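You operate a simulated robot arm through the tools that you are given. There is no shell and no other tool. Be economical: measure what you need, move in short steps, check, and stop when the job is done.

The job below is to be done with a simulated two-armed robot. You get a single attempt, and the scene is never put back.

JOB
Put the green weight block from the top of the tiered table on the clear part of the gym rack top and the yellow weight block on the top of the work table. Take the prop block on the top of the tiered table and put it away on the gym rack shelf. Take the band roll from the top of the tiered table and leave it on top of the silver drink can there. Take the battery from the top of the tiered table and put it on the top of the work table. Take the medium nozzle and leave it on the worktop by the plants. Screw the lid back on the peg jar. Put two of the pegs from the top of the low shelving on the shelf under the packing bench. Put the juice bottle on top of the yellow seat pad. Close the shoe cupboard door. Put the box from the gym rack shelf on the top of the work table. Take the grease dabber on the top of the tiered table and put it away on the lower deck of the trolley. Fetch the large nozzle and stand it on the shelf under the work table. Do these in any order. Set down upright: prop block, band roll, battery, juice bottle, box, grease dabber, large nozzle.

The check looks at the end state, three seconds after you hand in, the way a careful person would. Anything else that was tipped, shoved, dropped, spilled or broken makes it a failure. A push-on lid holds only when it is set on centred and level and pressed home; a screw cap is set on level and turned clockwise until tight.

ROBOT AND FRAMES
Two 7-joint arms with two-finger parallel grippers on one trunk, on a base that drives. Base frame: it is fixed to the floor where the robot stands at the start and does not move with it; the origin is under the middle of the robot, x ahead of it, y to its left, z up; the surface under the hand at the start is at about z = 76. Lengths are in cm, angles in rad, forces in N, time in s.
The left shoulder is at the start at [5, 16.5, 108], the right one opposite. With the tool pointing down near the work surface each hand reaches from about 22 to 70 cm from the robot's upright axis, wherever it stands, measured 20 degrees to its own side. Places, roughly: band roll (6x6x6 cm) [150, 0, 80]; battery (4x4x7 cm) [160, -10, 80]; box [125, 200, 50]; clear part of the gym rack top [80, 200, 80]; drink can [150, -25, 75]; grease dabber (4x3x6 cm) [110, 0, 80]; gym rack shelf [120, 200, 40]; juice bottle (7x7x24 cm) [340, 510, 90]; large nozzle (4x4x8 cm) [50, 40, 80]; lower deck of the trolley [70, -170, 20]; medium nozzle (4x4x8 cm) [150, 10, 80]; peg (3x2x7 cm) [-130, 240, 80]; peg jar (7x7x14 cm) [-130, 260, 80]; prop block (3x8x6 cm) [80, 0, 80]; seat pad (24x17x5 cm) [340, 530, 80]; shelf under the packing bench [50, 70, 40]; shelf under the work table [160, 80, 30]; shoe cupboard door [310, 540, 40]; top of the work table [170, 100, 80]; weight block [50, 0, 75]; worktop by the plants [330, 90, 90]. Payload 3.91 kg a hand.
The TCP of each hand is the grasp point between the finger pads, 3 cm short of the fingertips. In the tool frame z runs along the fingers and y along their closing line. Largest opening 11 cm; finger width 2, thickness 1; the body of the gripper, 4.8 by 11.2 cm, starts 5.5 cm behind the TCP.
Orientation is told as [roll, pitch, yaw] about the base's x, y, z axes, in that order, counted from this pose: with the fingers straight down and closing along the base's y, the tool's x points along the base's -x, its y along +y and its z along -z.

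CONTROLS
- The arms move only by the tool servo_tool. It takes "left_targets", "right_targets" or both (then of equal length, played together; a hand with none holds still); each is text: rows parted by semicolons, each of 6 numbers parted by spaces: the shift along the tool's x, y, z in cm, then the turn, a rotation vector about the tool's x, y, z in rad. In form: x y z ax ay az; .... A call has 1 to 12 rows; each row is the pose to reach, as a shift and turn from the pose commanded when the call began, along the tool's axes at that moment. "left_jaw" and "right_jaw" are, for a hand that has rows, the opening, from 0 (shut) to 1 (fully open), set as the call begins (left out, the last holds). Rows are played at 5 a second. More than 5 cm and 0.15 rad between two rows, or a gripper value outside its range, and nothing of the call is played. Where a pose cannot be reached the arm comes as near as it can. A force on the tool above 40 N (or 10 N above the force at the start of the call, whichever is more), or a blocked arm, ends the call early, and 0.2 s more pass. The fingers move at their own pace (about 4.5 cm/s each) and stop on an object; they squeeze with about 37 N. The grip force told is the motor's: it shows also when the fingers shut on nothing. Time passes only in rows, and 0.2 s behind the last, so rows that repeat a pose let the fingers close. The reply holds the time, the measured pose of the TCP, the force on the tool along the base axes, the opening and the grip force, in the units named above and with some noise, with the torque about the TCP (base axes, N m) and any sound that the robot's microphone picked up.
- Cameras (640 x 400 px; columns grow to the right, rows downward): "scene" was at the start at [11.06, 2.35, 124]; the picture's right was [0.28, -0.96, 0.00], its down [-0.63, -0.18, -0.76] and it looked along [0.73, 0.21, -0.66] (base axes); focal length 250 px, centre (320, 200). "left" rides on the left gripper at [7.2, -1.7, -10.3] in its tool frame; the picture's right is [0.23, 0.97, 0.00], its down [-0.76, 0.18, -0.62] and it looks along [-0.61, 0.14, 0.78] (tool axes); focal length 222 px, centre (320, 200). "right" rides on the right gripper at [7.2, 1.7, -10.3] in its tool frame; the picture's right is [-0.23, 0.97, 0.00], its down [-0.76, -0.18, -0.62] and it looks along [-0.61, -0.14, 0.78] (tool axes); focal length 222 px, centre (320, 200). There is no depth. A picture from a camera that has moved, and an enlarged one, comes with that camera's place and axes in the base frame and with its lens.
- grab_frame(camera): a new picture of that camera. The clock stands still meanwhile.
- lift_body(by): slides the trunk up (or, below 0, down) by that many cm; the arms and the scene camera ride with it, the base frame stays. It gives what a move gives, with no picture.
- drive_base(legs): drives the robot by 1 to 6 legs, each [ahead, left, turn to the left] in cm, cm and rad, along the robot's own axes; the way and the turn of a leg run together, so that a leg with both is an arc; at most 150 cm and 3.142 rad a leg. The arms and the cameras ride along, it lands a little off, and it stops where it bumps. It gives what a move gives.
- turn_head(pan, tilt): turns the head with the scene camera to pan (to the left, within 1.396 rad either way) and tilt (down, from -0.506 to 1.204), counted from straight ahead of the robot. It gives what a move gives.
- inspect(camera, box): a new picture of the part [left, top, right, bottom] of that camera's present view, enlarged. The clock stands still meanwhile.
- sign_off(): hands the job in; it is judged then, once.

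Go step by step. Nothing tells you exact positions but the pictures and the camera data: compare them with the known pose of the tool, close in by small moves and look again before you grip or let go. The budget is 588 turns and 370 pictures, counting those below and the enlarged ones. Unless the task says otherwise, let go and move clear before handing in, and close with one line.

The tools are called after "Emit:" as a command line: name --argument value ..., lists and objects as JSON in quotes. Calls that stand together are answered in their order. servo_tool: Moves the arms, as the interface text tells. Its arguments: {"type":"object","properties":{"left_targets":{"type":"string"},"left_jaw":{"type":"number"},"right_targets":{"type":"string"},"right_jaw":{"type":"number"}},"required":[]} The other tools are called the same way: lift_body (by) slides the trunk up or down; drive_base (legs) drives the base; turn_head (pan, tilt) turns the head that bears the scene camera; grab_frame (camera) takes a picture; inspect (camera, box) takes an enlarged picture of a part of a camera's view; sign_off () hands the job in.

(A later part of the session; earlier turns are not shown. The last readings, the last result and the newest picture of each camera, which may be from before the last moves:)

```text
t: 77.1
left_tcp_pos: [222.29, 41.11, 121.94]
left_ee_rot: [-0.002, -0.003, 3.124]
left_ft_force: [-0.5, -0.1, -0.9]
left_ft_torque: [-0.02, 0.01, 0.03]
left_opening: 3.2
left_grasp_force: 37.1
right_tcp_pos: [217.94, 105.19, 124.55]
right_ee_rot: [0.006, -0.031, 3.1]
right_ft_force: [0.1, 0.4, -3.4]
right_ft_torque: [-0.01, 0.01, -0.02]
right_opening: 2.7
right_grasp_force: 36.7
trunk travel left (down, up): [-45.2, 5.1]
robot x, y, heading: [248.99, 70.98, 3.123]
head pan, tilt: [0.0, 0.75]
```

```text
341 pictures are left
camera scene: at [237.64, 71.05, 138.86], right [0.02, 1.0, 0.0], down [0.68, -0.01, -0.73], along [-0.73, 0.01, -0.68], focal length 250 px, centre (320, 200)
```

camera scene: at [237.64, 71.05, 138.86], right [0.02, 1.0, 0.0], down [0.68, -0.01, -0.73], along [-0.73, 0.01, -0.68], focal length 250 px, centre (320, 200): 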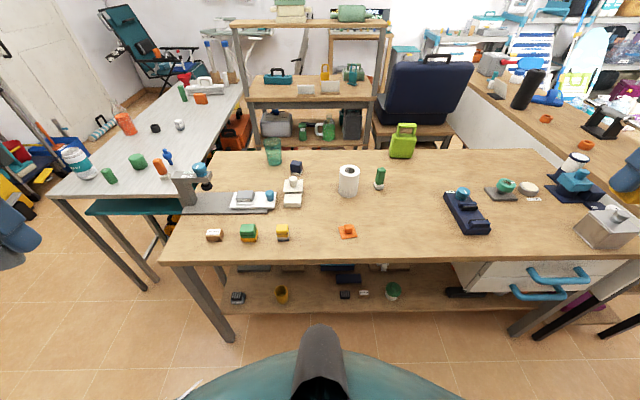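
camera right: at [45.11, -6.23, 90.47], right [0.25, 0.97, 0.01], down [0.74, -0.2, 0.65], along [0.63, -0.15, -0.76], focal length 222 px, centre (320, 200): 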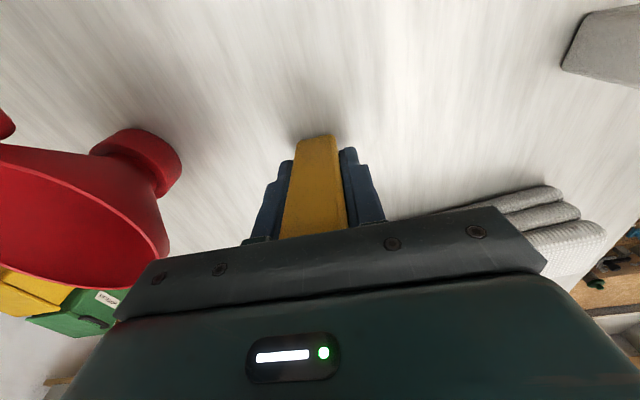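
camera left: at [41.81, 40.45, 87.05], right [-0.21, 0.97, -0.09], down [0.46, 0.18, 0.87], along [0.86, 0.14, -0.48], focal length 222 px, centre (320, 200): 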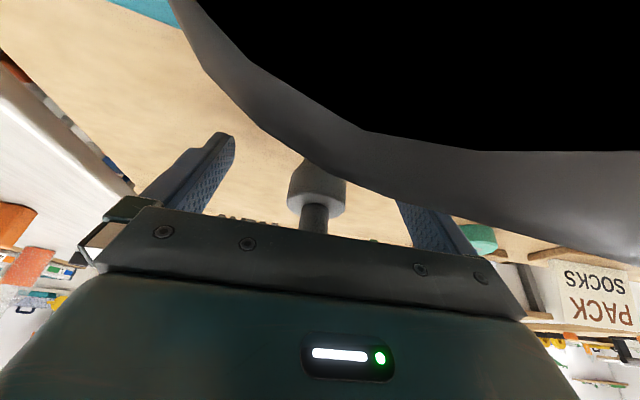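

Lower the trunk to working height, then bring both hands over their spots (nozzle temporarily on the table top to re-grip it at a steeper tilt for the low shelf).

Emit:
lift_body --by -22

Emit:
servo_tool --left_targets "-3.5 -3 0 0 -0.08 0; -7 -6 0 0 -0.16 0; -10.5 -9 0 0 -0.24 0; -14 -12 0 0 -0.32 0; -17.5 -15 0 0 -0.4 0; -21 -18 0 0 -0.4 0; -24.5 -21 0 0 -0.4 0; -28 -24 0 0 -0.4 0; -31.5 -26.5 0 0 -0.4 0; -35 -29 0 0 -0.4 0; -35 -29 3 0 -0.4 0; -35 -29 3 0 -0.4 0" --right_targets "-3.2 1 0 0 0 0; -6.4 2 0 0 0 0; -9.6 3 0 0 0 0; -12.8 4 0 0 0 0; -16 5 0 0 0 0; -19.2 6 0 0 0 0; -22.4 7 0 0 0 0; -25.6 8 0 0 0 0; -28.8 9 0 0 0 0; -32 10 0 0 0 0; -32 10 5 0 0 0; -32 10 8 0 0 0"

Emit:
grab_frame --camera "scene"

```text
t: 79.5
left_tcp_pos: [222.27, 41.09, 99.85]
left_ee_rot: [0.0, -0.005, 3.124]
left_ft_force: [-0.5, 0.2, -1.1]
left_ft_torque: [0.01, -0.01, 0.02]
left_opening: 3.21
left_grasp_force: 37.0
right_tcp_pos: [217.86, 105.03, 102.5]
right_ee_rot: [0.007, -0.031, 3.102]
right_ft_force: [0.2, 0.6, -3.4]
right_ft_torque: [-0.01, -0.01, 0.0]
right_opening: 2.7
right_grasp_force: 37.2
trunk travel left (down, up): [-23.2, 27.1]
robot x, y, heading: [248.65, 70.66, 3.125]
head pan, tilt: [0.0, 0.75]
```

```text
t: 82.1
left_tcp_pos: [195.12, 59.03, 96.66]
left_ee_rot: [-0.001, -0.405, 3.125]
left_ft_force: [-0.8, 1.0, -0.5]
left_ft_torque: [-0.03, 0.01, 0.0]
left_opening: 3.2
left_grasp_force: 37.0
left hand out of reach, approached as far as the arm can: row 7, 8, 9, 10, 11, 12
right_tcp_pos: [185.25, 96.41, 95.57]
right_ee_rot: [0.007, -0.034, 3.099]
right_ft_force: [0.3, 0.0, -4.1]
right_ft_torque: [-0.02, 0.02, -0.01]
right_opening: 2.7
right_grasp_force: 37.0
right hand out of reach, approached as far as the arm can: row 10
trunk travel left (down, up): [-23.2, 27.1]
robot x, y, heading: [248.96, 70.92, 3.126]
head pan, tilt: [0.0, 0.75]
```

```text
340 pictures are left
camera scene: at [237.66, 71.1, 116.87], right [0.02, 1.0, 0.0], down [0.68, -0.01, -0.73], along [-0.73, 0.01, -0.68], focal length 250 px, centre (320, 200)
```

scene: 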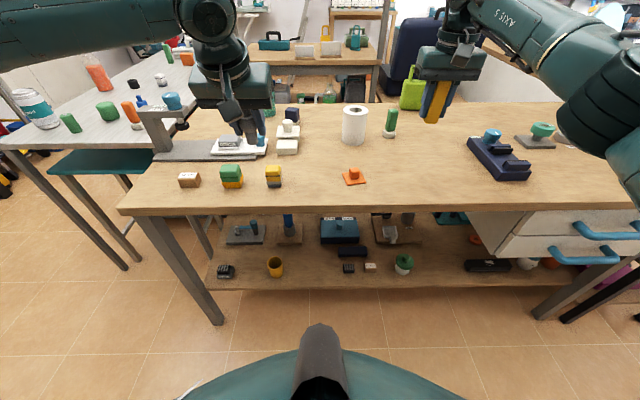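

The left arm is at its limit; I pull both hands in a bit and drive 12 cm closer.

Emit:
servo_tool --left_targets "4.6 0 1.9 0 0 0; 9.2 0 3.9 0 0 0; 9.2 -4 3.9 0 0 0; 9.2 -8 3.9 0 0 0; 9.2 -11 3.9 0 0 0; 9.2 -11 3.9 0 0 0" --right_targets "4 0 0 0 0 0; 8 0 0 0 0 0; 12 0 0 0 0 0; 12 0 0 0 0 0; 12 0 0 0 0 0; 12 0 0 0 0 0"

Emit:
drive_base --legs '[[12, 0, 0.01]]'

Emit:
grab_frame --camera "scene"

Emit:
grab_frame --camera "left"

```text
refused: row 2 steps farther than a row can; nothing moved
```

```text
t: 83.3
left_tcp_pos: [183.25, 58.85, 96.61]
left_ee_rot: [-0.002, -0.404, 3.129]
left_ft_force: [0.3, 0.0, -1.2]
left_ft_torque: [-0.01, -0.03, -0.03]
left_opening: 3.19
left_grasp_force: 37.0
right_tcp_pos: [173.04, 96.32, 95.58]
right_ee_rot: [0.008, -0.031, 3.105]
right_ft_force: [0.1, -0.6, -4.6]
right_ft_torque: [-0.04, -0.05, -0.02]
right_opening: 2.66
right_grasp_force: 37.2
trunk travel left (down, up): [-23.2, 27.1]
robot x, y, heading: [236.88, 71.06, 3.133]
head pan, tilt: [0.0, 0.75]
```

```text
339 pictures are left
camera scene: at [225.55, 71.17, 116.85], right [0.01, 1.0, 0.0], down [0.68, -0.01, -0.73], along [-0.73, 0.01, -0.68], focal length 250 px, centre (320, 200)
```

scene: 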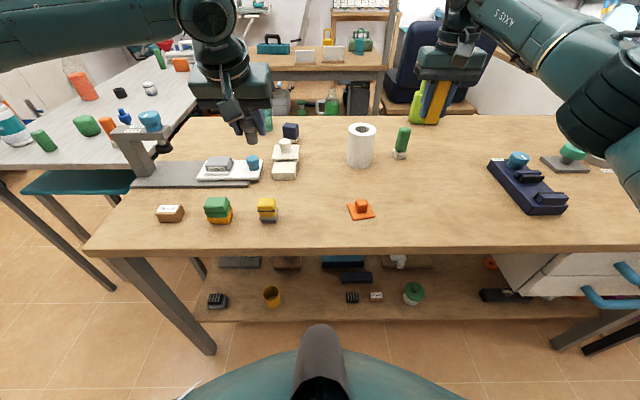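

```text
338 pictures are left
camera left: at [193.89, 60.45, 103.21], right [0.2, -0.98, -0.09], down [-0.46, -0.17, 0.87], along [-0.87, -0.13, -0.48], focal length 222 px, centre (320, 200)
```

left: 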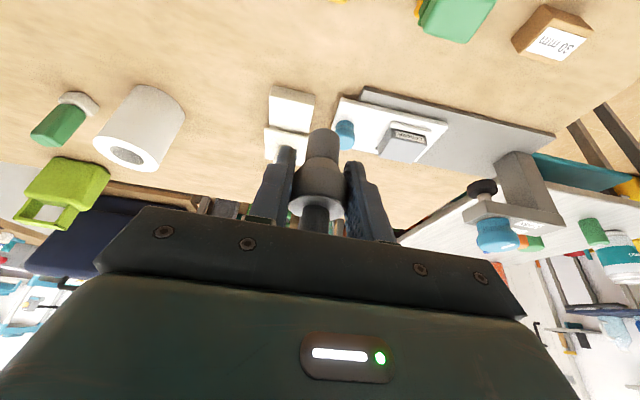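

Now positions: gap centre for the nozzle [188,70.5], yellow spot [187,95]. Move over and lower most of the way.

Emit:
servo_tool --left_targets "1.5 -3.9 -0.6 0 0 0; 3 -7.8 -1.2 0 0 0; 4.4 -11.6 -1.85 0 0 0; 6 -11.6 2 0 0 0; 7.6 -11.6 5.8 0 0 0; 9.2 -11.6 9.4 0 0 0; 9.2 -11.6 9.4 0 0 0" --right_targets "4.5 0 0 0 0.03 0; 9 0 0 0 0.03 0; 14 0 0 0 0.03 0; 14 1 4 0 0.03 0; 14 1 8 0 0.03 0; 14 1 13 0 0.03 0; 14 1 13 0 0.03 0"

Emit:
grab_frame --camera "left"

Emit:
grab_frame --camera "right"

```text
t: 84.9
left_tcp_pos: [190.8, 61.33, 86.51]
left_ee_rot: [-0.004, -0.406, 3.129]
left_ft_force: [-0.5, 0.3, -0.4]
left_ft_torque: [-0.04, 0.0, -0.01]
left_opening: 3.2
left_grasp_force: 37.6
left hand out of reach, approached as far as the arm can: row 1, 2, 3, 4, 5, 6, 7
right_tcp_pos: [186.5, 94.86, 81.9]
right_ee_rot: [0.007, -0.002, 3.106]
right_ft_force: [-0.4, 0.2, -3.9]
right_ft_torque: [-0.02, -0.02, 0.01]
right_opening: 2.71
right_grasp_force: 37.3
trunk travel left (down, up): [-23.2, 27.1]
robot x, y, heading: [236.93, 71.33, 3.129]
head pan, tilt: [0.0, 0.75]
```

```text
337 pictures are left
camera left: at [201.49, 62.88, 93.1], right [0.2, -0.98, -0.09], down [-0.46, -0.17, 0.87], along [-0.87, -0.13, -0.48], focal length 222 px, centre (320, 200)
```

left: 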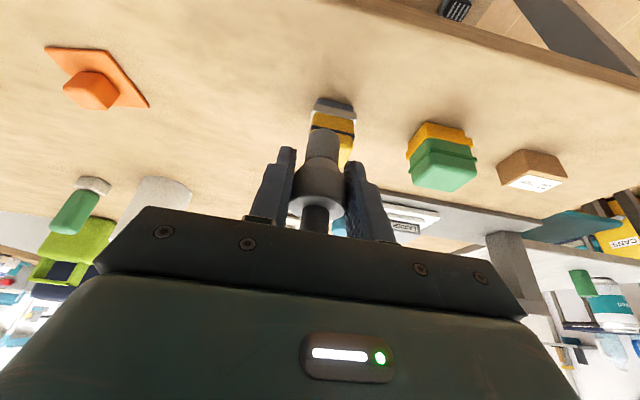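

```text
336 pictures are left
camera right: at [193.6, 93.06, 92.1], right [-0.26, -0.96, 0.01], down [-0.75, 0.21, 0.62], along [-0.6, 0.16, -0.78], focal length 222 px, centre (320, 200)
```

right: 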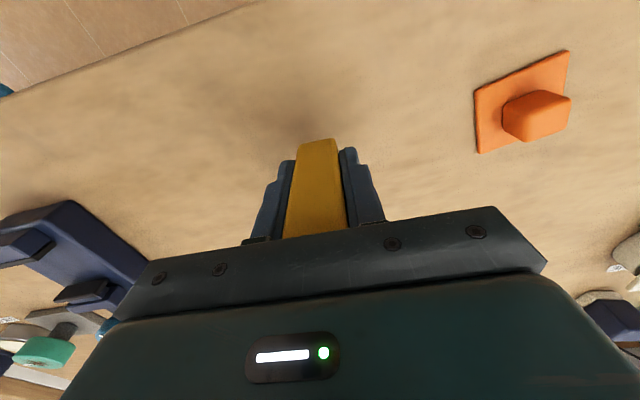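

Right block is over a clear spot: I lower it to contact and lift the left hand away from the sponge below it.

Emit:
servo_tool --left_targets "-1 0 -3 0 0 0; -2 0 -6 0 0 0; -2 0 -6 0 0 0; -2 0 -6 0 0 0" --right_targets "0 0 1 0 0 0; 0 0 1.6 0 0 0; 0 0 2.0 0 0 0; 0 0 2.3 0 0 0"

```text
t: 85.9
left_tcp_pos: [191.29, 61.23, 92.9]
left_ee_rot: [-0.005, -0.405, 3.13]
left_ft_force: [0.0, 0.0, -0.8]
left_ft_torque: [0.01, 0.02, -0.02]
left_opening: 3.22
left_grasp_force: 36.9
right_tcp_pos: [186.39, 94.73, 79.96]
right_ee_rot: [0.006, -0.006, 3.106]
right_ft_force: [-1.5, 3.4, 9.6]
right_ft_torque: [0.28, -0.13, 0.04]
right_opening: 2.72
right_grasp_force: 36.8
trunk travel left (down, up): [-23.2, 27.1]
robot x, y, heading: [237.05, 70.88, 3.128]
head pan, tilt: [0.0, 0.75]
```

Contact. Open the right hand and rise.

Emit:
servo_tool --right_targets "0 0 0 0 0 0; 0 0 0 0 0 0; 0 0 0 0 0 0; 0 0 0 0 0 0; 0 0 -4 0 0 0; 0 0 -8 0 0 0; 0 0 -12 0 0 0; 0 0 -16 0 0 0; 0 0 -20 0 0 0" --right_jaw 0.5

Emit:
grab_frame --camera "scene"

```text
t: 87.9
left_tcp_pos: [191.31, 61.27, 92.92]
left_ee_rot: [-0.004, -0.404, 3.129]
left_ft_force: [-0.1, -0.1, -0.3]
left_ft_torque: [-0.01, -0.01, -0.02]
left_opening: 3.21
left_grasp_force: 36.6
right_tcp_pos: [186.74, 94.55, 99.82]
right_ee_rot: [0.004, 0.0, 3.108]
right_ft_force: [-0.5, -0.1, 0.1]
right_ft_torque: [0.0, -0.01, 0.0]
right_opening: 5.52
right_grasp_force: 0.0
trunk travel left (down, up): [-23.2, 27.1]
robot x, y, heading: [236.51, 71.01, 3.127]
head pan, tilt: [0.0, 0.75]
```

```text
335 pictures are left
camera scene: at [225.65, 71.13, 116.86], right [0.01, 1.0, 0.0], down [0.68, -0.01, -0.73], along [-0.73, 0.01, -0.68], focal length 250 px, centre (320, 200)
```

scene: 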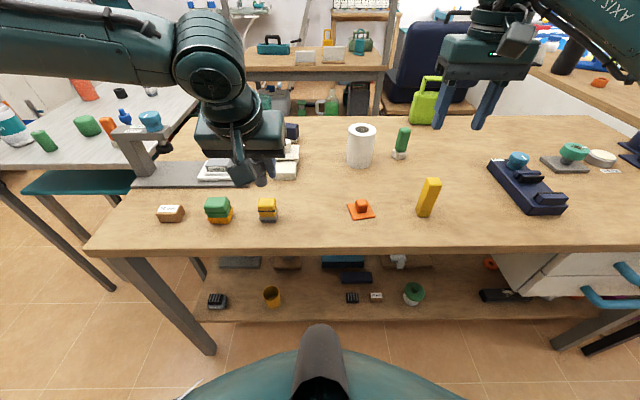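

Yellow stands well. I shift the robot 10 cm right (toward +y) so the nozzle comes over its gap.

Emit:
drive_base --legs '[[0, -10, 0.01]]'

Emit:
grab_frame --camera "left"

```text
t: 89.4
left_tcp_pos: [191.51, 70.26, 92.99]
left_ee_rot: [-0.003, -0.406, -3.14]
left_ft_force: [0.1, 0.1, 0.1]
left_ft_torque: [0.04, -0.01, -0.03]
left_opening: 3.22
left_grasp_force: 37.1
right_tcp_pos: [186.43, 103.49, 99.83]
right_ee_rot: [0.007, -0.002, 3.119]
right_ft_force: [-0.7, 0.3, -0.1]
right_ft_torque: [-0.01, -0.02, 0.01]
right_opening: 5.52
right_grasp_force: 0.0
trunk travel left (down, up): [-23.2, 27.1]
robot x, y, heading: [236.9, 80.38, -3.14]
head pan, tilt: [0.0, 0.75]
```

```text
334 pictures are left
camera left: at [202.17, 72.02, 99.58], right [0.21, -0.97, -0.09], down [-0.45, -0.18, 0.87], along [-0.87, -0.14, -0.48], focal length 222 px, centre (320, 200)
```

left: 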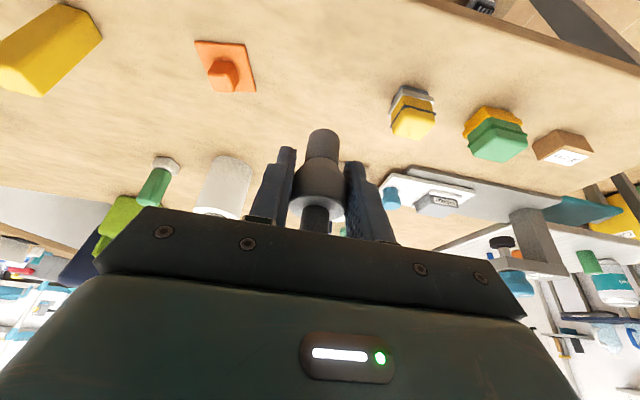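

Emit:
servo_tool --left_targets "0.3 0 3.8 0 0 0; 0.7 0 7.6 0 0 0; 1.1 0 11.5 0 0 0; 1.3 0 12.0 0 0 0; 1.5 0 12.5 0 0 0; 1.7 0 13 0 0 0"

Emit:
grab_frame --camera "scene"

```text
t: 90.8
left_tcp_pos: [189.13, 67.92, 81.55]
left_ee_rot: [-0.005, -0.405, -3.14]
left_ft_force: [0.0, -0.3, -1.0]
left_ft_torque: [0.01, -0.02, -0.01]
left_opening: 3.19
left_grasp_force: 37.2
left hand out of reach, approached as far as the arm can: row 2, 3, 4, 5, 6
right_tcp_pos: [186.35, 103.54, 99.64]
right_ee_rot: [0.007, -0.002, 3.12]
right_ft_force: [-0.2, -0.5, 0.2]
right_ft_torque: [-0.03, 0.02, -0.01]
right_opening: 5.49
right_grasp_force: 0.0
trunk travel left (down, up): [-23.2, 27.1]
robot x, y, heading: [236.87, 80.44, -3.135]
head pan, tilt: [0.0, 0.75]
```

```text
333 pictures are left
camera scene: at [225.68, 80.62, 116.86], right [0.0, 1.0, 0.0], down [0.68, 0.0, -0.73], along [-0.73, 0.0, -0.68], focal length 250 px, centre (320, 200)
```

scene: 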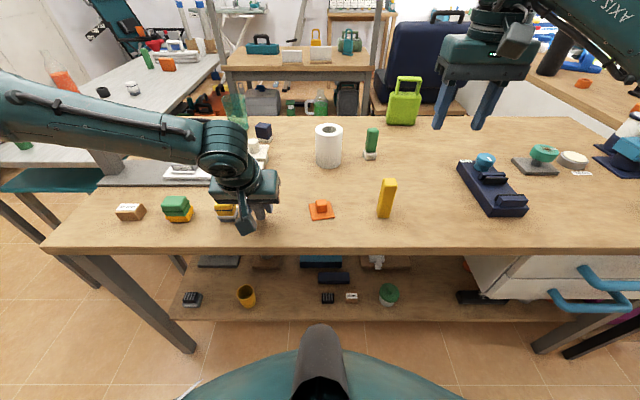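

Lower with the trunk for the last centimetre.

Emit:
lift_body --by -1.0

```text
t: 91.4
left_tcp_pos: [188.97, 67.79, 80.48]
left_ee_rot: [-0.003, -0.405, -3.139]
left_ft_force: [-0.1, -0.5, 0.5]
left_ft_torque: [0.01, -0.01, 0.02]
left_opening: 3.19
left_grasp_force: 37.1
right_tcp_pos: [186.39, 103.45, 98.62]
right_ee_rot: [0.006, 0.0, 3.118]
right_ft_force: [0.2, -0.1, -0.6]
right_ft_torque: [-0.01, -0.04, 0.02]
right_opening: 5.48
right_grasp_force: 0.1
trunk travel left (down, up): [-22.2, 28.1]
robot x, y, heading: [236.79, 80.75, -3.136]
head pan, tilt: [0.0, 0.75]
```

Emit:
lift_body --by -0.4

Emit:
inspect --camera "scene" --box '[190, 150, 310, 250]'

```text
t: 91.9
left_tcp_pos: [189.0, 67.77, 80.36]
left_ee_rot: [-0.004, -0.408, -3.141]
left_ft_force: [1.0, -1.0, 10.1]
left_ft_torque: [-0.08, -0.09, 0.01]
left_opening: 3.21
left_grasp_force: 36.9
right_tcp_pos: [186.49, 103.47, 98.43]
right_ee_rot: [0.007, -0.004, 3.12]
right_ft_force: [0.2, -0.2, 0.5]
right_ft_torque: [0.0, -0.01, 0.01]
right_opening: 5.48
right_grasp_force: 0.0
trunk travel left (down, up): [-21.8, 28.5]
robot x, y, heading: [236.79, 80.63, -3.142]
head pan, tilt: [0.0, 0.75]
```

```text
4.00 times, centred on (250, 200) of scene
camera zoom: at [225.76, 80.64, 115.49], right [0.0, 1.0, 0.0], down [0.68, 0.0, -0.73], along [-0.73, 0.0, -0.68], focal length 1001 px, centre (600, 200)
```

zoom: 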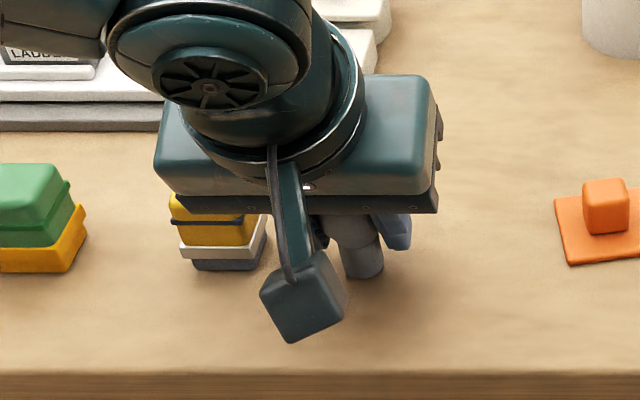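

Contact. Release and withdraw along the tool axis.

Emit:
servo_tool --left_targets "0 0 0 0 0 0; 0 0 0 0 0 0; 0 0 0 0 0 0; 0 0 0 0 0 0; 0 0 -4 0 0 0; 0 0 -8 0 0 0; 0 0 -12 0 0 0; 0 0 -12 0 0 0" --left_jaw 0.5

Emit:
grab_frame --camera "left"

```text
t: 93.7
left_tcp_pos: [193.75, 68.08, 91.41]
left_ee_rot: [-0.004, -0.404, -3.141]
left_ft_force: [-0.1, 0.3, 0.1]
left_ft_torque: [-0.01, 0.01, -0.01]
left_opening: 5.5
left_grasp_force: 0.1
right_tcp_pos: [186.26, 103.53, 98.35]
right_ee_rot: [0.007, -0.004, 3.12]
right_ft_force: [0.1, -0.6, -0.1]
right_ft_torque: [-0.02, -0.01, -0.02]
right_opening: 5.47
right_grasp_force: 0.1
trunk travel left (down, up): [-21.8, 28.5]
robot x, y, heading: [236.77, 80.93, -3.14]
head pan, tilt: [0.0, 0.75]
```

```text
331 pictures are left
camera left: at [204.35, 69.73, 97.99], right [0.21, -0.97, -0.09], down [-0.45, -0.18, 0.87], along [-0.87, -0.14, -0.48], focal length 222 px, centre (320, 200)
```

left: 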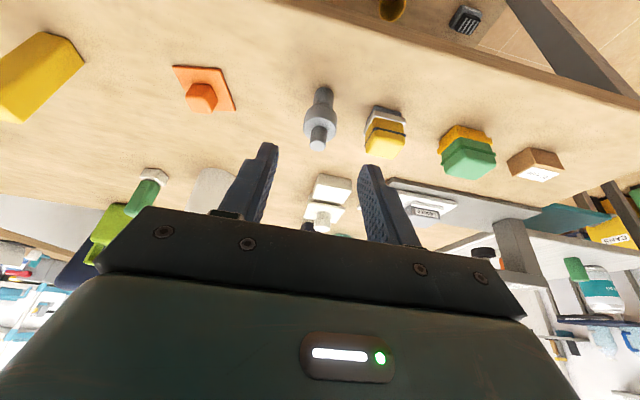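

Nozzle stands at ~[189,68]. I back off 15 cm and re-grip it with the hand nearly horizontal for the low shelf.

Emit:
drive_base --legs '[[-15, 0, 0]]'

Emit:
servo_tool --left_targets "-1.4 0 1.8 0 -0.14 0; -2.8 0 3.6 0 -0.28 0; -4.2 0 5.4 0 -0.42 0; -5.6 0 7.4 0 -0.56 0; -6.9 0 9.3 0 -0.7 0; -6.9 0 9.3 0 -0.7 0"

Emit:
grab_frame --camera "left"

Emit:
grab_frame --camera "scene"

```text
t: 95.1
left_tcp_pos: [208.85, 67.78, 91.39]
left_ee_rot: [-0.004, -0.405, -3.134]
left_ft_force: [0.6, 0.4, 0.2]
left_ft_torque: [0.02, 0.03, -0.03]
left_opening: 5.5
left_grasp_force: 0.0
right_tcp_pos: [201.44, 103.34, 98.41]
right_ee_rot: [0.009, -0.002, 3.124]
right_ft_force: [0.9, -0.8, -0.4]
right_ft_torque: [0.01, 0.0, -0.01]
right_opening: 5.52
right_grasp_force: 0.0
trunk travel left (down, up): [-21.8, 28.5]
robot x, y, heading: [252.14, 80.65, -3.134]
head pan, tilt: [0.0, 0.75]
```

```text
t: 96.5
left_tcp_pos: [198.98, 67.31, 85.83]
left_ee_rot: [-0.014, -1.105, -3.125]
left_ft_force: [0.2, 0.6, -0.5]
left_ft_torque: [0.0, 0.0, 0.01]
left_opening: 5.48
left_grasp_force: 0.0
left hand out of reach, approached as far as the arm can: row 5, 6
right_tcp_pos: [201.37, 103.24, 98.42]
right_ee_rot: [0.007, -0.001, 3.124]
right_ft_force: [-0.9, 0.3, -0.6]
right_ft_torque: [0.01, 0.0, 0.03]
right_opening: 5.52
right_grasp_force: 0.1
trunk travel left (down, up): [-21.8, 28.5]
robot x, y, heading: [251.59, 80.97, -3.136]
head pan, tilt: [0.0, 0.75]
```

```text
330 pictures are left
camera left: at [211.38, 69.12, 83.96], right [0.1, -0.97, -0.21], down [0.22, -0.18, 0.96], along [-0.97, -0.15, 0.19], focal length 222 px, centre (320, 200)
```

left: 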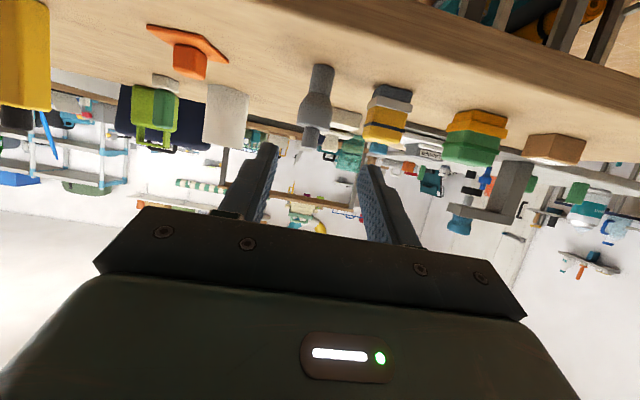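

```text
329 pictures are left
camera scene: at [240.76, 80.63, 115.46], right [-0.01, 1.0, 0.0], down [0.68, 0.0, -0.73], along [-0.73, 0.0, -0.68], focal length 250 px, centre (320, 200)
```

scene: 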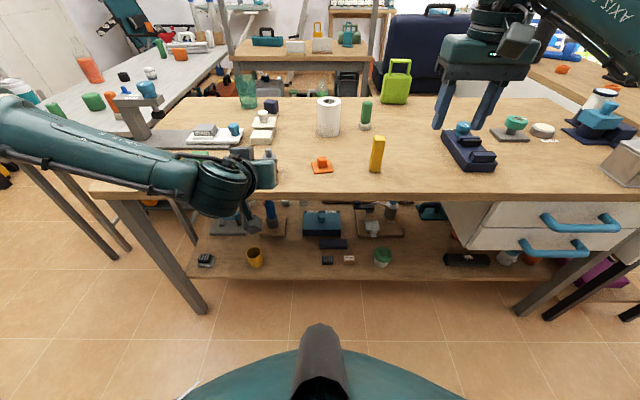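

Emit:
servo_tool --left_targets "0 -0.3 4 0 0 0; 0 -0.6 8 0 0 0; 0 -0.6 11.2 0 0 0; 0 -0.6 11.2 0 0 0"

Emit:
inspect --camera "left" --box '[160, 60, 480, 260]'

```text
t: 97.5
left_tcp_pos: [192.01, 63.07, 84.13]
left_ee_rot: [-0.007, -1.105, -3.131]
left_ft_force: [0.0, 0.3, -0.1]
left_ft_torque: [0.0, 0.01, 0.01]
left_opening: 5.49
left_grasp_force: 0.0
left hand out of reach, approached as far as the arm can: row 1, 2, 3, 4
right_tcp_pos: [201.45, 103.29, 98.31]
right_ee_rot: [0.005, -0.001, 3.124]
right_ft_force: [-0.5, -0.2, 0.0]
right_ft_torque: [0.01, -0.03, 0.0]
right_opening: 5.49
right_grasp_force: 0.0
trunk travel left (down, up): [-21.8, 28.5]
robot x, y, heading: [251.88, 80.87, -3.135]
head pan, tilt: [0.0, 0.75]
```

```text
2.00 times, centred on (320, 160) of left
camera zoom: at [204.37, 64.99, 82.2], right [0.11, -0.97, -0.21], down [0.22, -0.18, 0.96], along [-0.97, -0.15, 0.19], focal length 444 px, centre (320, 280)
```

zoom: 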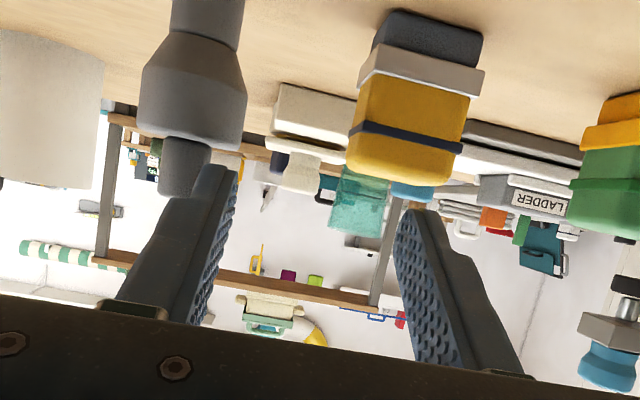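

The left arm prefers targets further to its own side. I retract and shift the robot 14 cm toward +y.

Emit:
servo_tool --left_targets "0 0 -4 0 0 0; 0 0 -8 0 0 0; 0 0 -10 0 0 0"

Emit:
drive_base --legs '[[0, -14, -0.01]]'

Emit:
grab_frame --camera "left"

```text
t: 98.3
left_tcp_pos: [201.0, 63.16, 88.92]
left_ee_rot: [-0.011, -1.105, -3.129]
left_ft_force: [-0.7, -0.8, 0.6]
left_ft_torque: [-0.01, -0.04, 0.05]
left_opening: 5.47
left_grasp_force: 0.0
right_tcp_pos: [201.27, 103.36, 98.26]
right_ee_rot: [0.007, -0.002, 3.124]
right_ft_force: [-0.2, 0.5, 1.1]
right_ft_torque: [0.01, 0.0, -0.03]
right_opening: 5.53
right_grasp_force: 0.1
trunk travel left (down, up): [-21.8, 28.5]
robot x, y, heading: [251.87, 80.85, -3.138]
head pan, tilt: [0.0, 0.75]
```

```text
t: 100.1
left_tcp_pos: [200.84, 76.96, 88.85]
left_ee_rot: [-0.009, -1.104, -3.139]
left_ft_force: [-0.1, -0.5, -0.2]
left_ft_torque: [0.03, 0.0, 0.0]
left_opening: 5.49
left_grasp_force: 0.1
right_tcp_pos: [201.61, 117.32, 98.38]
right_ee_rot: [0.008, -0.002, 3.115]
right_ft_force: [-0.7, 0.4, 0.8]
right_ft_torque: [0.0, 0.01, -0.02]
right_opening: 5.49
right_grasp_force: 0.0
trunk travel left (down, up): [-21.8, 28.5]
robot x, y, heading: [252.15, 94.51, 3.135]
head pan, tilt: [0.0, 0.75]
```

```text
327 pictures are left
camera left: at [213.23, 78.83, 87.0], right [0.1, -0.97, -0.21], down [0.21, -0.18, 0.96], along [-0.97, -0.14, 0.19], focal length 222 px, centre (320, 200)
```

left: 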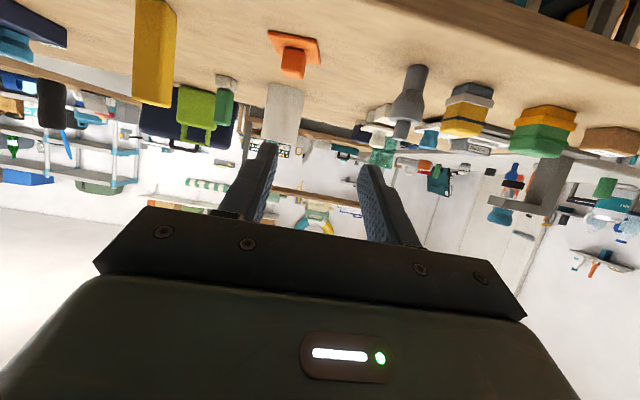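

Emit:
servo_tool --left_targets "0.8 3.2 1.2 0 0 0; 1.6 6.4 2.4 0 0 0; 2.1 8.7 3.3 0 0 0; 2.1 8.7 7 0 0 0; 2.1 8.7 7 0 0 0"

Emit:
grab_frame --camera "left"

```text
t: 101.3
left_tcp_pos: [195.5, 68.34, 83.75]
left_ee_rot: [-0.009, -1.105, -3.136]
left_ft_force: [0.0, 1.1, 0.4]
left_ft_torque: [0.02, 0.01, 0.0]
left_opening: 5.49
left_grasp_force: 0.1
right_tcp_pos: [201.58, 117.3, 98.39]
right_ee_rot: [0.006, -0.003, 3.115]
right_ft_force: [-0.7, 0.2, 0.1]
right_ft_torque: [0.06, -0.01, 0.0]
right_opening: 5.49
right_grasp_force: 0.0
trunk travel left (down, up): [-21.8, 28.5]
robot x, y, heading: [251.93, 94.01, 3.134]
head pan, tilt: [0.0, 0.75]
```

```text
326 pictures are left
camera left: at [207.9, 70.09, 81.93], right [0.1, -0.97, -0.21], down [0.21, -0.18, 0.96], along [-0.97, -0.14, 0.19], focal length 222 px, centre (320, 200)
```

left: 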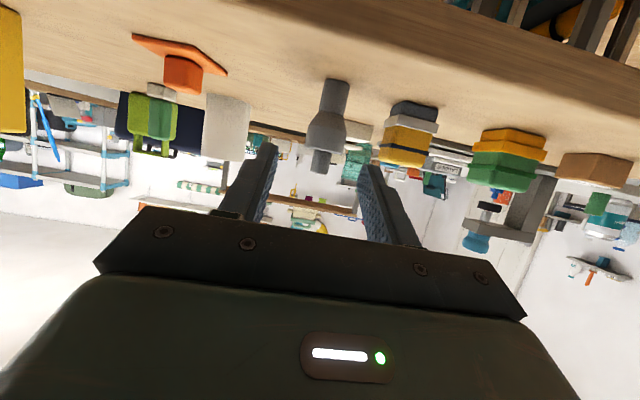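

Emit:
servo_tool --left_targets "0 -0.3 3.5 0 0 0; 0 -0.3 7 0 0 0; 0 -0.3 7 0 0 0"

Emit:
grab_frame --camera "left"

```text
t: 102.1
left_tcp_pos: [189.19, 68.86, 80.57]
left_ee_rot: [-0.009, -1.103, -3.137]
left_ft_force: [-0.4, 0.8, -0.8]
left_ft_torque: [-0.01, 0.02, 0.0]
left_opening: 5.5
left_grasp_force: 0.2
right_tcp_pos: [201.61, 117.35, 98.38]
right_ee_rot: [0.007, -0.002, 3.116]
right_ft_force: [0.1, 0.0, 0.1]
right_ft_torque: [0.0, 0.01, 0.02]
right_opening: 5.49
right_grasp_force: 0.1
trunk travel left (down, up): [-21.8, 28.5]
robot x, y, heading: [251.77, 94.13, 3.139]
head pan, tilt: [0.0, 0.75]
```

```text
325 pictures are left
camera left: at [201.64, 70.66, 78.7], right [0.1, -0.97, -0.21], down [0.21, -0.18, 0.96], along [-0.97, -0.14, 0.19], focal length 222 px, centre (320, 200)
```

left: 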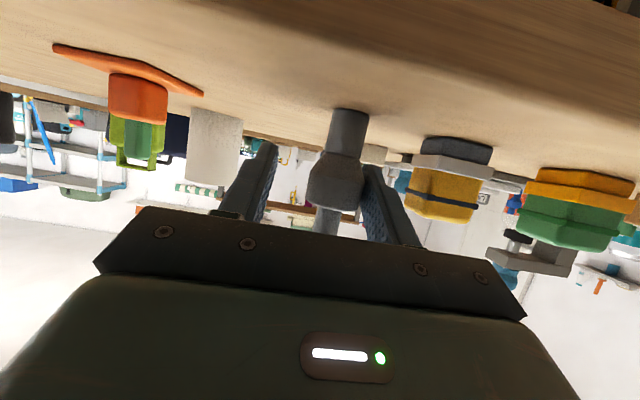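

Emit:
servo_tool --left_targets "0 0.5 0 0 0 0; 0 0.5 0 0 0 0; 0 0.5 0 0 0 0; 0 0.5 0 0 0 0; 0 0.5 0 0 0 0; 0 0.5 0 0 0 0; 0.9 0.5 -0.45 0 0 0; 2.7 0.5 -1.35 0 0 0; 5.4 0.5 -2.7 0 0 0" --left_jaw 0

Emit:
grab_frame --camera "left"

```text
t: 104.1
left_tcp_pos: [193.67, 68.72, 78.19]
left_ee_rot: [-0.008, -1.133, -3.14]
left_ft_force: [-9.4, -1.0, 37.6]
left_ft_torque: [-0.42, 1.04, -0.24]
left_opening: 1.99
left_grasp_force: 37.2
right_tcp_pos: [201.64, 117.54, 98.48]
right_ee_rot: [0.009, -0.005, 3.114]
right_ft_force: [0.0, 0.1, 1.1]
right_ft_torque: [-0.02, -0.01, -0.01]
right_opening: 5.51
right_grasp_force: 0.1
trunk travel left (down, up): [-21.8, 28.5]
robot x, y, heading: [252.01, 94.57, 3.139]
head pan, tilt: [0.0, 0.75]
```

```text
324 pictures are left
camera left: at [206.01, 70.33, 75.95], right [0.09, -0.97, -0.21], down [0.24, -0.18, 0.95], along [-0.97, -0.14, 0.22], focal length 222 px, centre (320, 200)
```

left: 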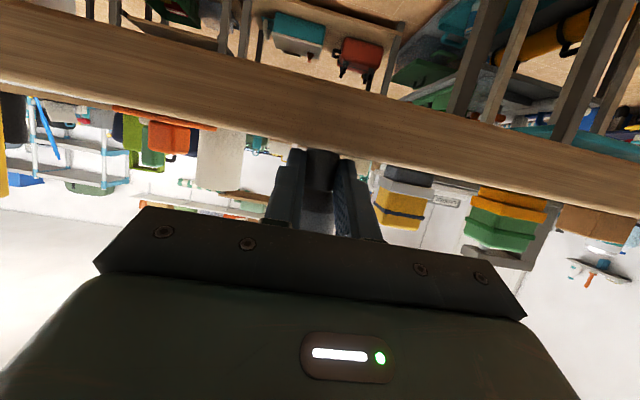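

I moved the wrong way on the lift (sign error) and pressed on the table; I raise the hand now and check the grip.

Emit:
servo_tool --left_targets "-1.8 0 -0.9 0 0 0; -3.6 0 -1.8 0 0 0; -7.2 0 -3.6 0 0 0; -10 0 -5 0 0 0; -10 0 -5 0 0 0"

Emit:
grab_frame --camera "left"

Emit:
grab_frame --camera "scene"

```text
t: 105.3
left_tcp_pos: [194.14, 68.33, 88.03]
left_ee_rot: [-0.01, -1.106, -3.137]
left_ft_force: [0.4, 0.6, 0.0]
left_ft_torque: [-0.01, -0.04, 0.01]
left_opening: 1.99
left_grasp_force: 37.1
right_tcp_pos: [201.53, 117.27, 98.32]
right_ee_rot: [0.007, -0.001, 3.116]
right_ft_force: [0.1, 0.1, -0.9]
right_ft_torque: [-0.01, -0.02, -0.03]
right_opening: 5.49
right_grasp_force: 0.0
trunk travel left (down, up): [-21.8, 28.5]
robot x, y, heading: [252.1, 94.08, 3.143]
head pan, tilt: [0.0, 0.75]
```

```text
323 pictures are left
camera left: at [206.55, 70.07, 86.2], right [0.1, -0.97, -0.21], down [0.21, -0.18, 0.96], along [-0.97, -0.14, 0.19], focal length 222 px, centre (320, 200)
```

left: 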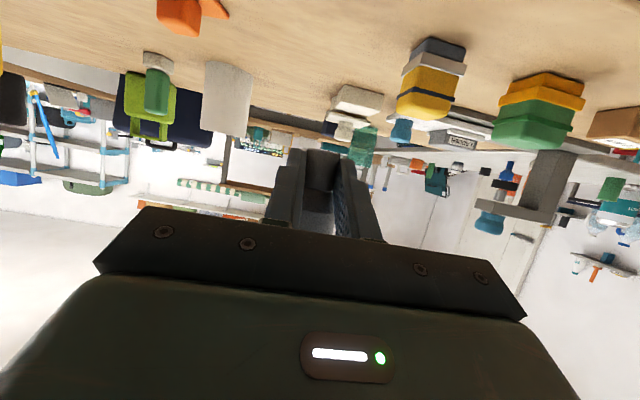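

```text
322 pictures are left
camera scene: at [240.75, 94.24, 115.46], right [0.0, 1.0, 0.0], down [0.68, 0.0, -0.73], along [-0.73, 0.0, -0.68], focal length 250 px, centre (320, 200)
```

scene: 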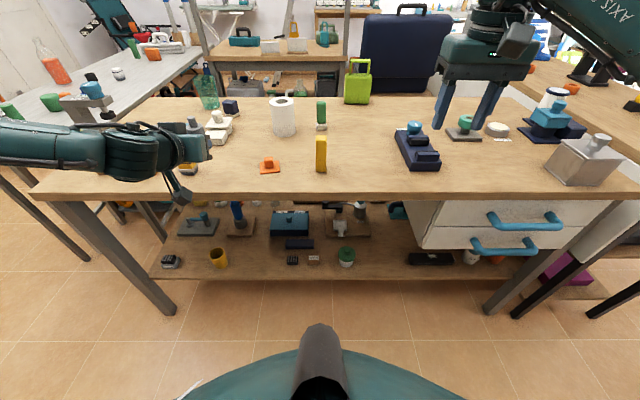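

Emit:
inspect --camera "left" --box '[230, 120, 410, 250]'

Emit:
inspect --camera "scene" --box '[120, 90, 260, 210]'

```text
3.08 times, centred on (320, 185) of left
camera zoom: at [206.55, 70.07, 86.2], right [0.1, -0.97, -0.21], down [0.21, -0.18, 0.96], along [-0.97, -0.14, 0.19], focal length 684 px, centre (320, 246)
```

zoom: 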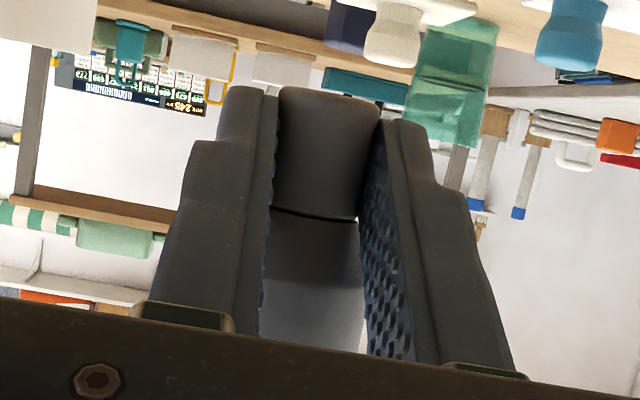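

```text
3.33 times, centred on (190, 150) of scene
camera zoom: at [240.75, 94.24, 115.46], right [0.0, 1.0, 0.0], down [0.68, 0.0, -0.73], along [-0.73, 0.0, -0.68], focal length 834 px, centre (753, 367)
```

zoom: 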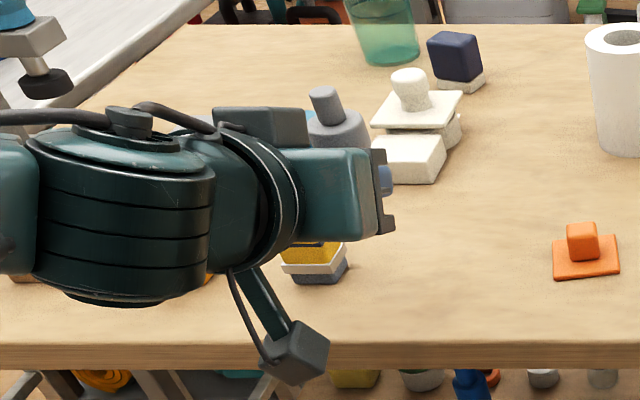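

The nozzle is held low on its shaft, roughly upright. I set it back on the table and re-grip it higher.

Emit:
servo_tool --left_targets "-0.5 0 2 0 0 0; -1.6 0 4 0 0 0; 0.8 0 5.2 0 0 0; 3.5 0 6.8 0 0 0; 5.2 0 8 0 0 0; 5.8 0 8.5 0 0 0; 6.1 0 8.65 0 0 0"

Emit:
inspect --camera "left" --box '[230, 100, 410, 230]'

```text
t: 106.9
left_tcp_pos: [188.96, 68.48, 79.05]
left_ee_rot: [-0.01, -1.105, -3.136]
left_ft_force: [-0.2, 0.2, -0.2]
left_ft_torque: [-0.01, -0.04, 0.0]
left_opening: 1.98
left_grasp_force: 36.5
right_tcp_pos: [201.49, 117.25, 98.36]
right_ee_rot: [0.008, -0.001, 3.115]
right_ft_force: [-0.1, 0.5, 0.8]
right_ft_torque: [0.0, -0.02, -0.01]
right_opening: 5.5
right_grasp_force: 0.0
trunk travel left (down, up): [-21.8, 28.5]
robot x, y, heading: [252.24, 93.8, 3.139]
head pan, tilt: [0.0, 0.75]
```

```text
3.08 times, centred on (320, 165) of left
camera zoom: at [201.47, 70.12, 77.09], right [0.1, -0.97, -0.21], down [0.21, -0.18, 0.96], along [-0.97, -0.14, 0.19], focal length 684 px, centre (320, 308)
```

zoom: 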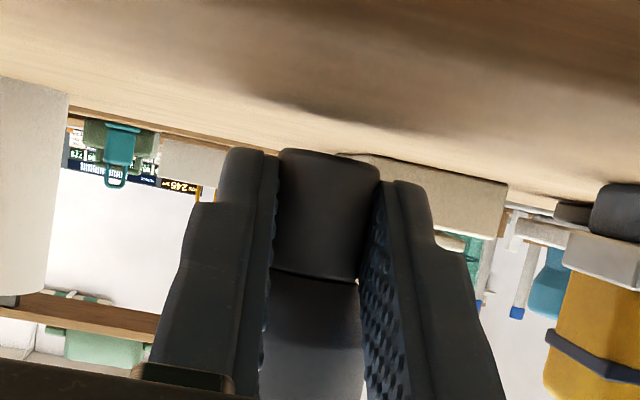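

Emit:
servo_tool --left_targets "0.27 0 0.13 0 0 0; 0.54 0 0.27 0 0 0; 0.8 0 0.4 0 0 0; 1.07 0 0.54 0 0 0"

Emit:
inspect --camera "left" --box '[230, 100, 410, 230]'

```text
t: 107.9
left_tcp_pos: [189.16, 68.29, 78.35]
left_ee_rot: [-0.009, -1.11, -3.137]
left_ft_force: [-3.5, 0.7, 8.1]
left_ft_torque: [-0.09, 0.25, -0.06]
left_opening: 1.96
left_grasp_force: 36.9
left hand out of reach, approached as far as the arm can: row 4
right_tcp_pos: [201.57, 117.32, 98.51]
right_ee_rot: [0.008, -0.003, 3.116]
right_ft_force: [0.2, 0.0, -0.3]
right_ft_torque: [0.0, 0.02, -0.02]
right_opening: 5.51
right_grasp_force: 0.2
trunk travel left (down, up): [-21.8, 28.5]
robot x, y, heading: [251.99, 94.22, 3.141]
head pan, tilt: [0.0, 0.75]
```

```text
3.08 times, centred on (320, 165) of left
camera zoom: at [201.54, 69.99, 76.29], right [0.1, -0.97, -0.21], down [0.22, -0.18, 0.96], along [-0.97, -0.14, 0.2], focal length 684 px, centre (320, 308)
```

zoom: 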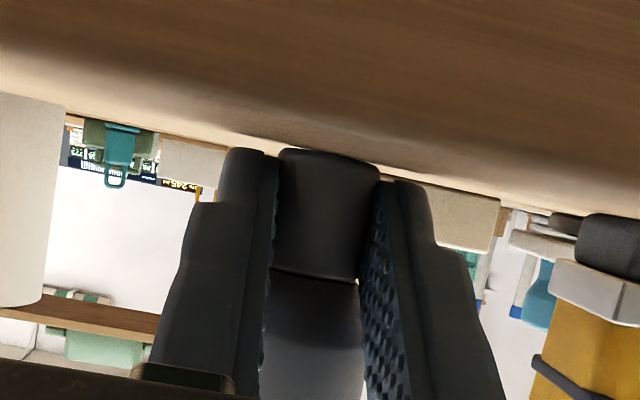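

Contact. Open slightly and see whether it stands.

Emit:
servo_tool --left_targets "0 0 0 0 0 0; 0 0 0 0 0 0; 0 0 0 0 0 0" --left_jaw 0.24

Emit:
inspect --camera "left" --box '[230, 100, 410, 230]'

Emit:
inspect --camera "scene" --box '[120, 90, 260, 210]'

```text
t: 108.7
left_tcp_pos: [189.14, 68.36, 78.21]
left_ee_rot: [-0.007, -1.111, -3.14]
left_ft_force: [-4.7, 5.7, 12.7]
left_ft_torque: [-0.05, 0.4, -0.32]
left_opening: 2.33
left_grasp_force: 0.0
right_tcp_pos: [201.6, 117.38, 98.33]
right_ee_rot: [0.008, -0.005, 3.111]
right_ft_force: [-0.8, -0.6, 1.2]
right_ft_torque: [0.0, -0.02, 0.01]
right_opening: 5.5
right_grasp_force: 0.1
trunk travel left (down, up): [-21.8, 28.5]
robot x, y, heading: [251.95, 94.63, 3.14]
head pan, tilt: [0.0, 0.75]
```

```text
3.08 times, centred on (320, 165) of left
camera zoom: at [201.58, 70.05, 76.3], right [0.1, -0.97, -0.21], down [0.22, -0.18, 0.96], along [-0.97, -0.14, 0.19], focal length 684 px, centre (320, 308)
```

zoom: 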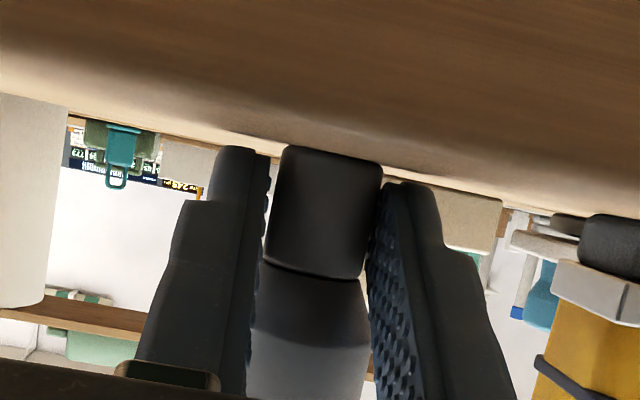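

```text
3.33 times, centred on (190, 150) of scene
camera zoom: at [240.83, 94.34, 115.48], right [0.0, 1.0, 0.0], down [0.68, 0.0, -0.73], along [-0.73, 0.0, -0.68], focal length 834 px, centre (753, 367)
```

zoom: 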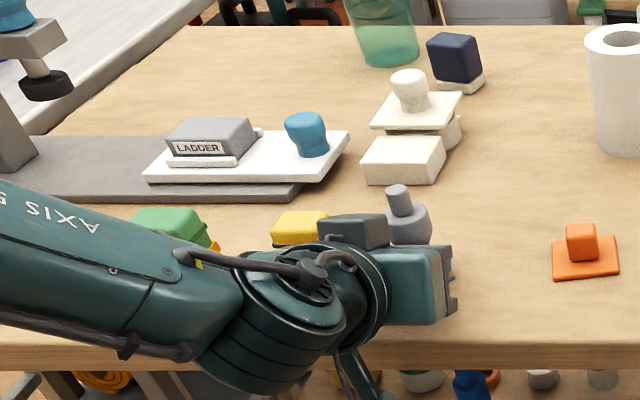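

It stands upright. Open, raise 2.4 cm around the collar, and grip.

Emit:
servo_tool --left_targets "0 0 0 0 0 0; 0 0 0 0 0 0; 0 0 0 0 0 0; 0 0 0 0 0 0; -0.9 0.1 -0.45 0 0 0; -2.1 0.1 -1.1 0 0 0; -2.1 0.1 -1.1 0 0 0" --left_jaw 0.55

Emit:
servo_tool --left_targets "0 0 0 0 0 0; 0 0 0 0 0 0; 0 0 0 0 0 0; 0 0 0 0 0 0; 0 0 0 0 0 0; 0 0 0 0 0 0" --left_jaw 0

Emit:
inspect --camera "left" --box '[230, 100, 410, 230]'

```text
t: 110.3
left_tcp_pos: [189.31, 68.0, 80.18]
left_ee_rot: [-0.01, -1.103, -3.137]
left_ft_force: [-0.5, 0.0, -0.3]
left_ft_torque: [0.02, -0.01, -0.01]
left_opening: 6.05
left_grasp_force: 0.0
right_tcp_pos: [201.53, 117.32, 98.34]
right_ee_rot: [0.007, -0.002, 3.116]
right_ft_force: [0.2, 0.4, -0.3]
right_ft_torque: [0.02, -0.01, -0.03]
right_opening: 5.5
right_grasp_force: 0.0
trunk travel left (down, up): [-21.8, 28.5]
robot x, y, heading: [251.85, 94.31, 3.135]
head pan, tilt: [0.0, 0.75]
```

```text
t: 111.7
left_tcp_pos: [189.26, 68.14, 80.28]
left_ee_rot: [-0.012, -1.104, -3.137]
left_ft_force: [0.8, 0.0, 0.1]
left_ft_torque: [0.0, -0.01, -0.01]
left_opening: 3.18
left_grasp_force: 36.5
right_tcp_pos: [201.45, 117.28, 98.34]
right_ee_rot: [0.007, -0.002, 3.115]
right_ft_force: [0.0, -0.5, 0.1]
right_ft_torque: [0.0, 0.03, -0.01]
right_opening: 5.52
right_grasp_force: 0.1
trunk travel left (down, up): [-21.8, 28.5]
robot x, y, heading: [251.5, 94.75, 3.138]
head pan, tilt: [0.0, 0.75]
```

```text
3.08 times, centred on (320, 165) of left
camera zoom: at [201.69, 69.85, 78.45], right [0.1, -0.97, -0.21], down [0.21, -0.18, 0.96], along [-0.97, -0.14, 0.19], focal length 684 px, centre (320, 308)
```

zoom: 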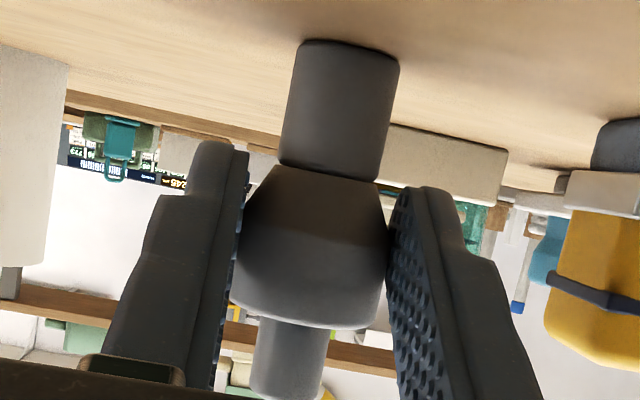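

Solid grip on the collar. Lift, retract clear of the table, and lower the trunk.

Emit:
servo_tool --left_targets "-2.2 0 -1.1 0 0 0; -4.4 0 -2.2 0 0 0; -2.4 0 -6.2 0 0 0; -0.4 0 -10.2 0 0 0; 1.6 0 -14.2 0 0 0; 3.6 0 -18.2 0 0 0; 5.6 0 -22.2 0 0 0; 7 0 -25 0 0 0"

Emit:
grab_frame --camera "left"

```text
t: 113.5
left_tcp_pos: [209.03, 66.57, 83.55]
left_ee_rot: [-0.01, -1.104, -3.135]
left_ft_force: [0.6, -0.5, -0.8]
left_ft_torque: [-0.01, 0.0, 0.02]
left_opening: 3.2
left_grasp_force: 36.9
left hand out of reach, approached as far as the arm can: row 7, 8
right_tcp_pos: [201.6, 117.34, 98.29]
right_ee_rot: [0.009, -0.002, 3.117]
right_ft_force: [0.2, 0.3, -0.7]
right_ft_torque: [0.01, -0.01, -0.05]
right_opening: 5.51
right_grasp_force: 0.0
trunk travel left (down, up): [-21.8, 28.5]
robot x, y, heading: [251.87, 94.3, 3.136]
head pan, tilt: [0.0, 0.75]
```

```text
314 pictures are left
camera left: at [221.45, 68.26, 81.71], right [0.1, -0.97, -0.21], down [0.21, -0.18, 0.96], along [-0.97, -0.14, 0.19], focal length 222 px, centre (320, 200)
```

left: 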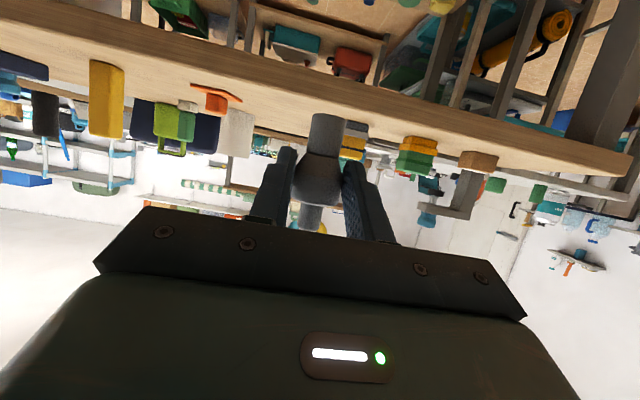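

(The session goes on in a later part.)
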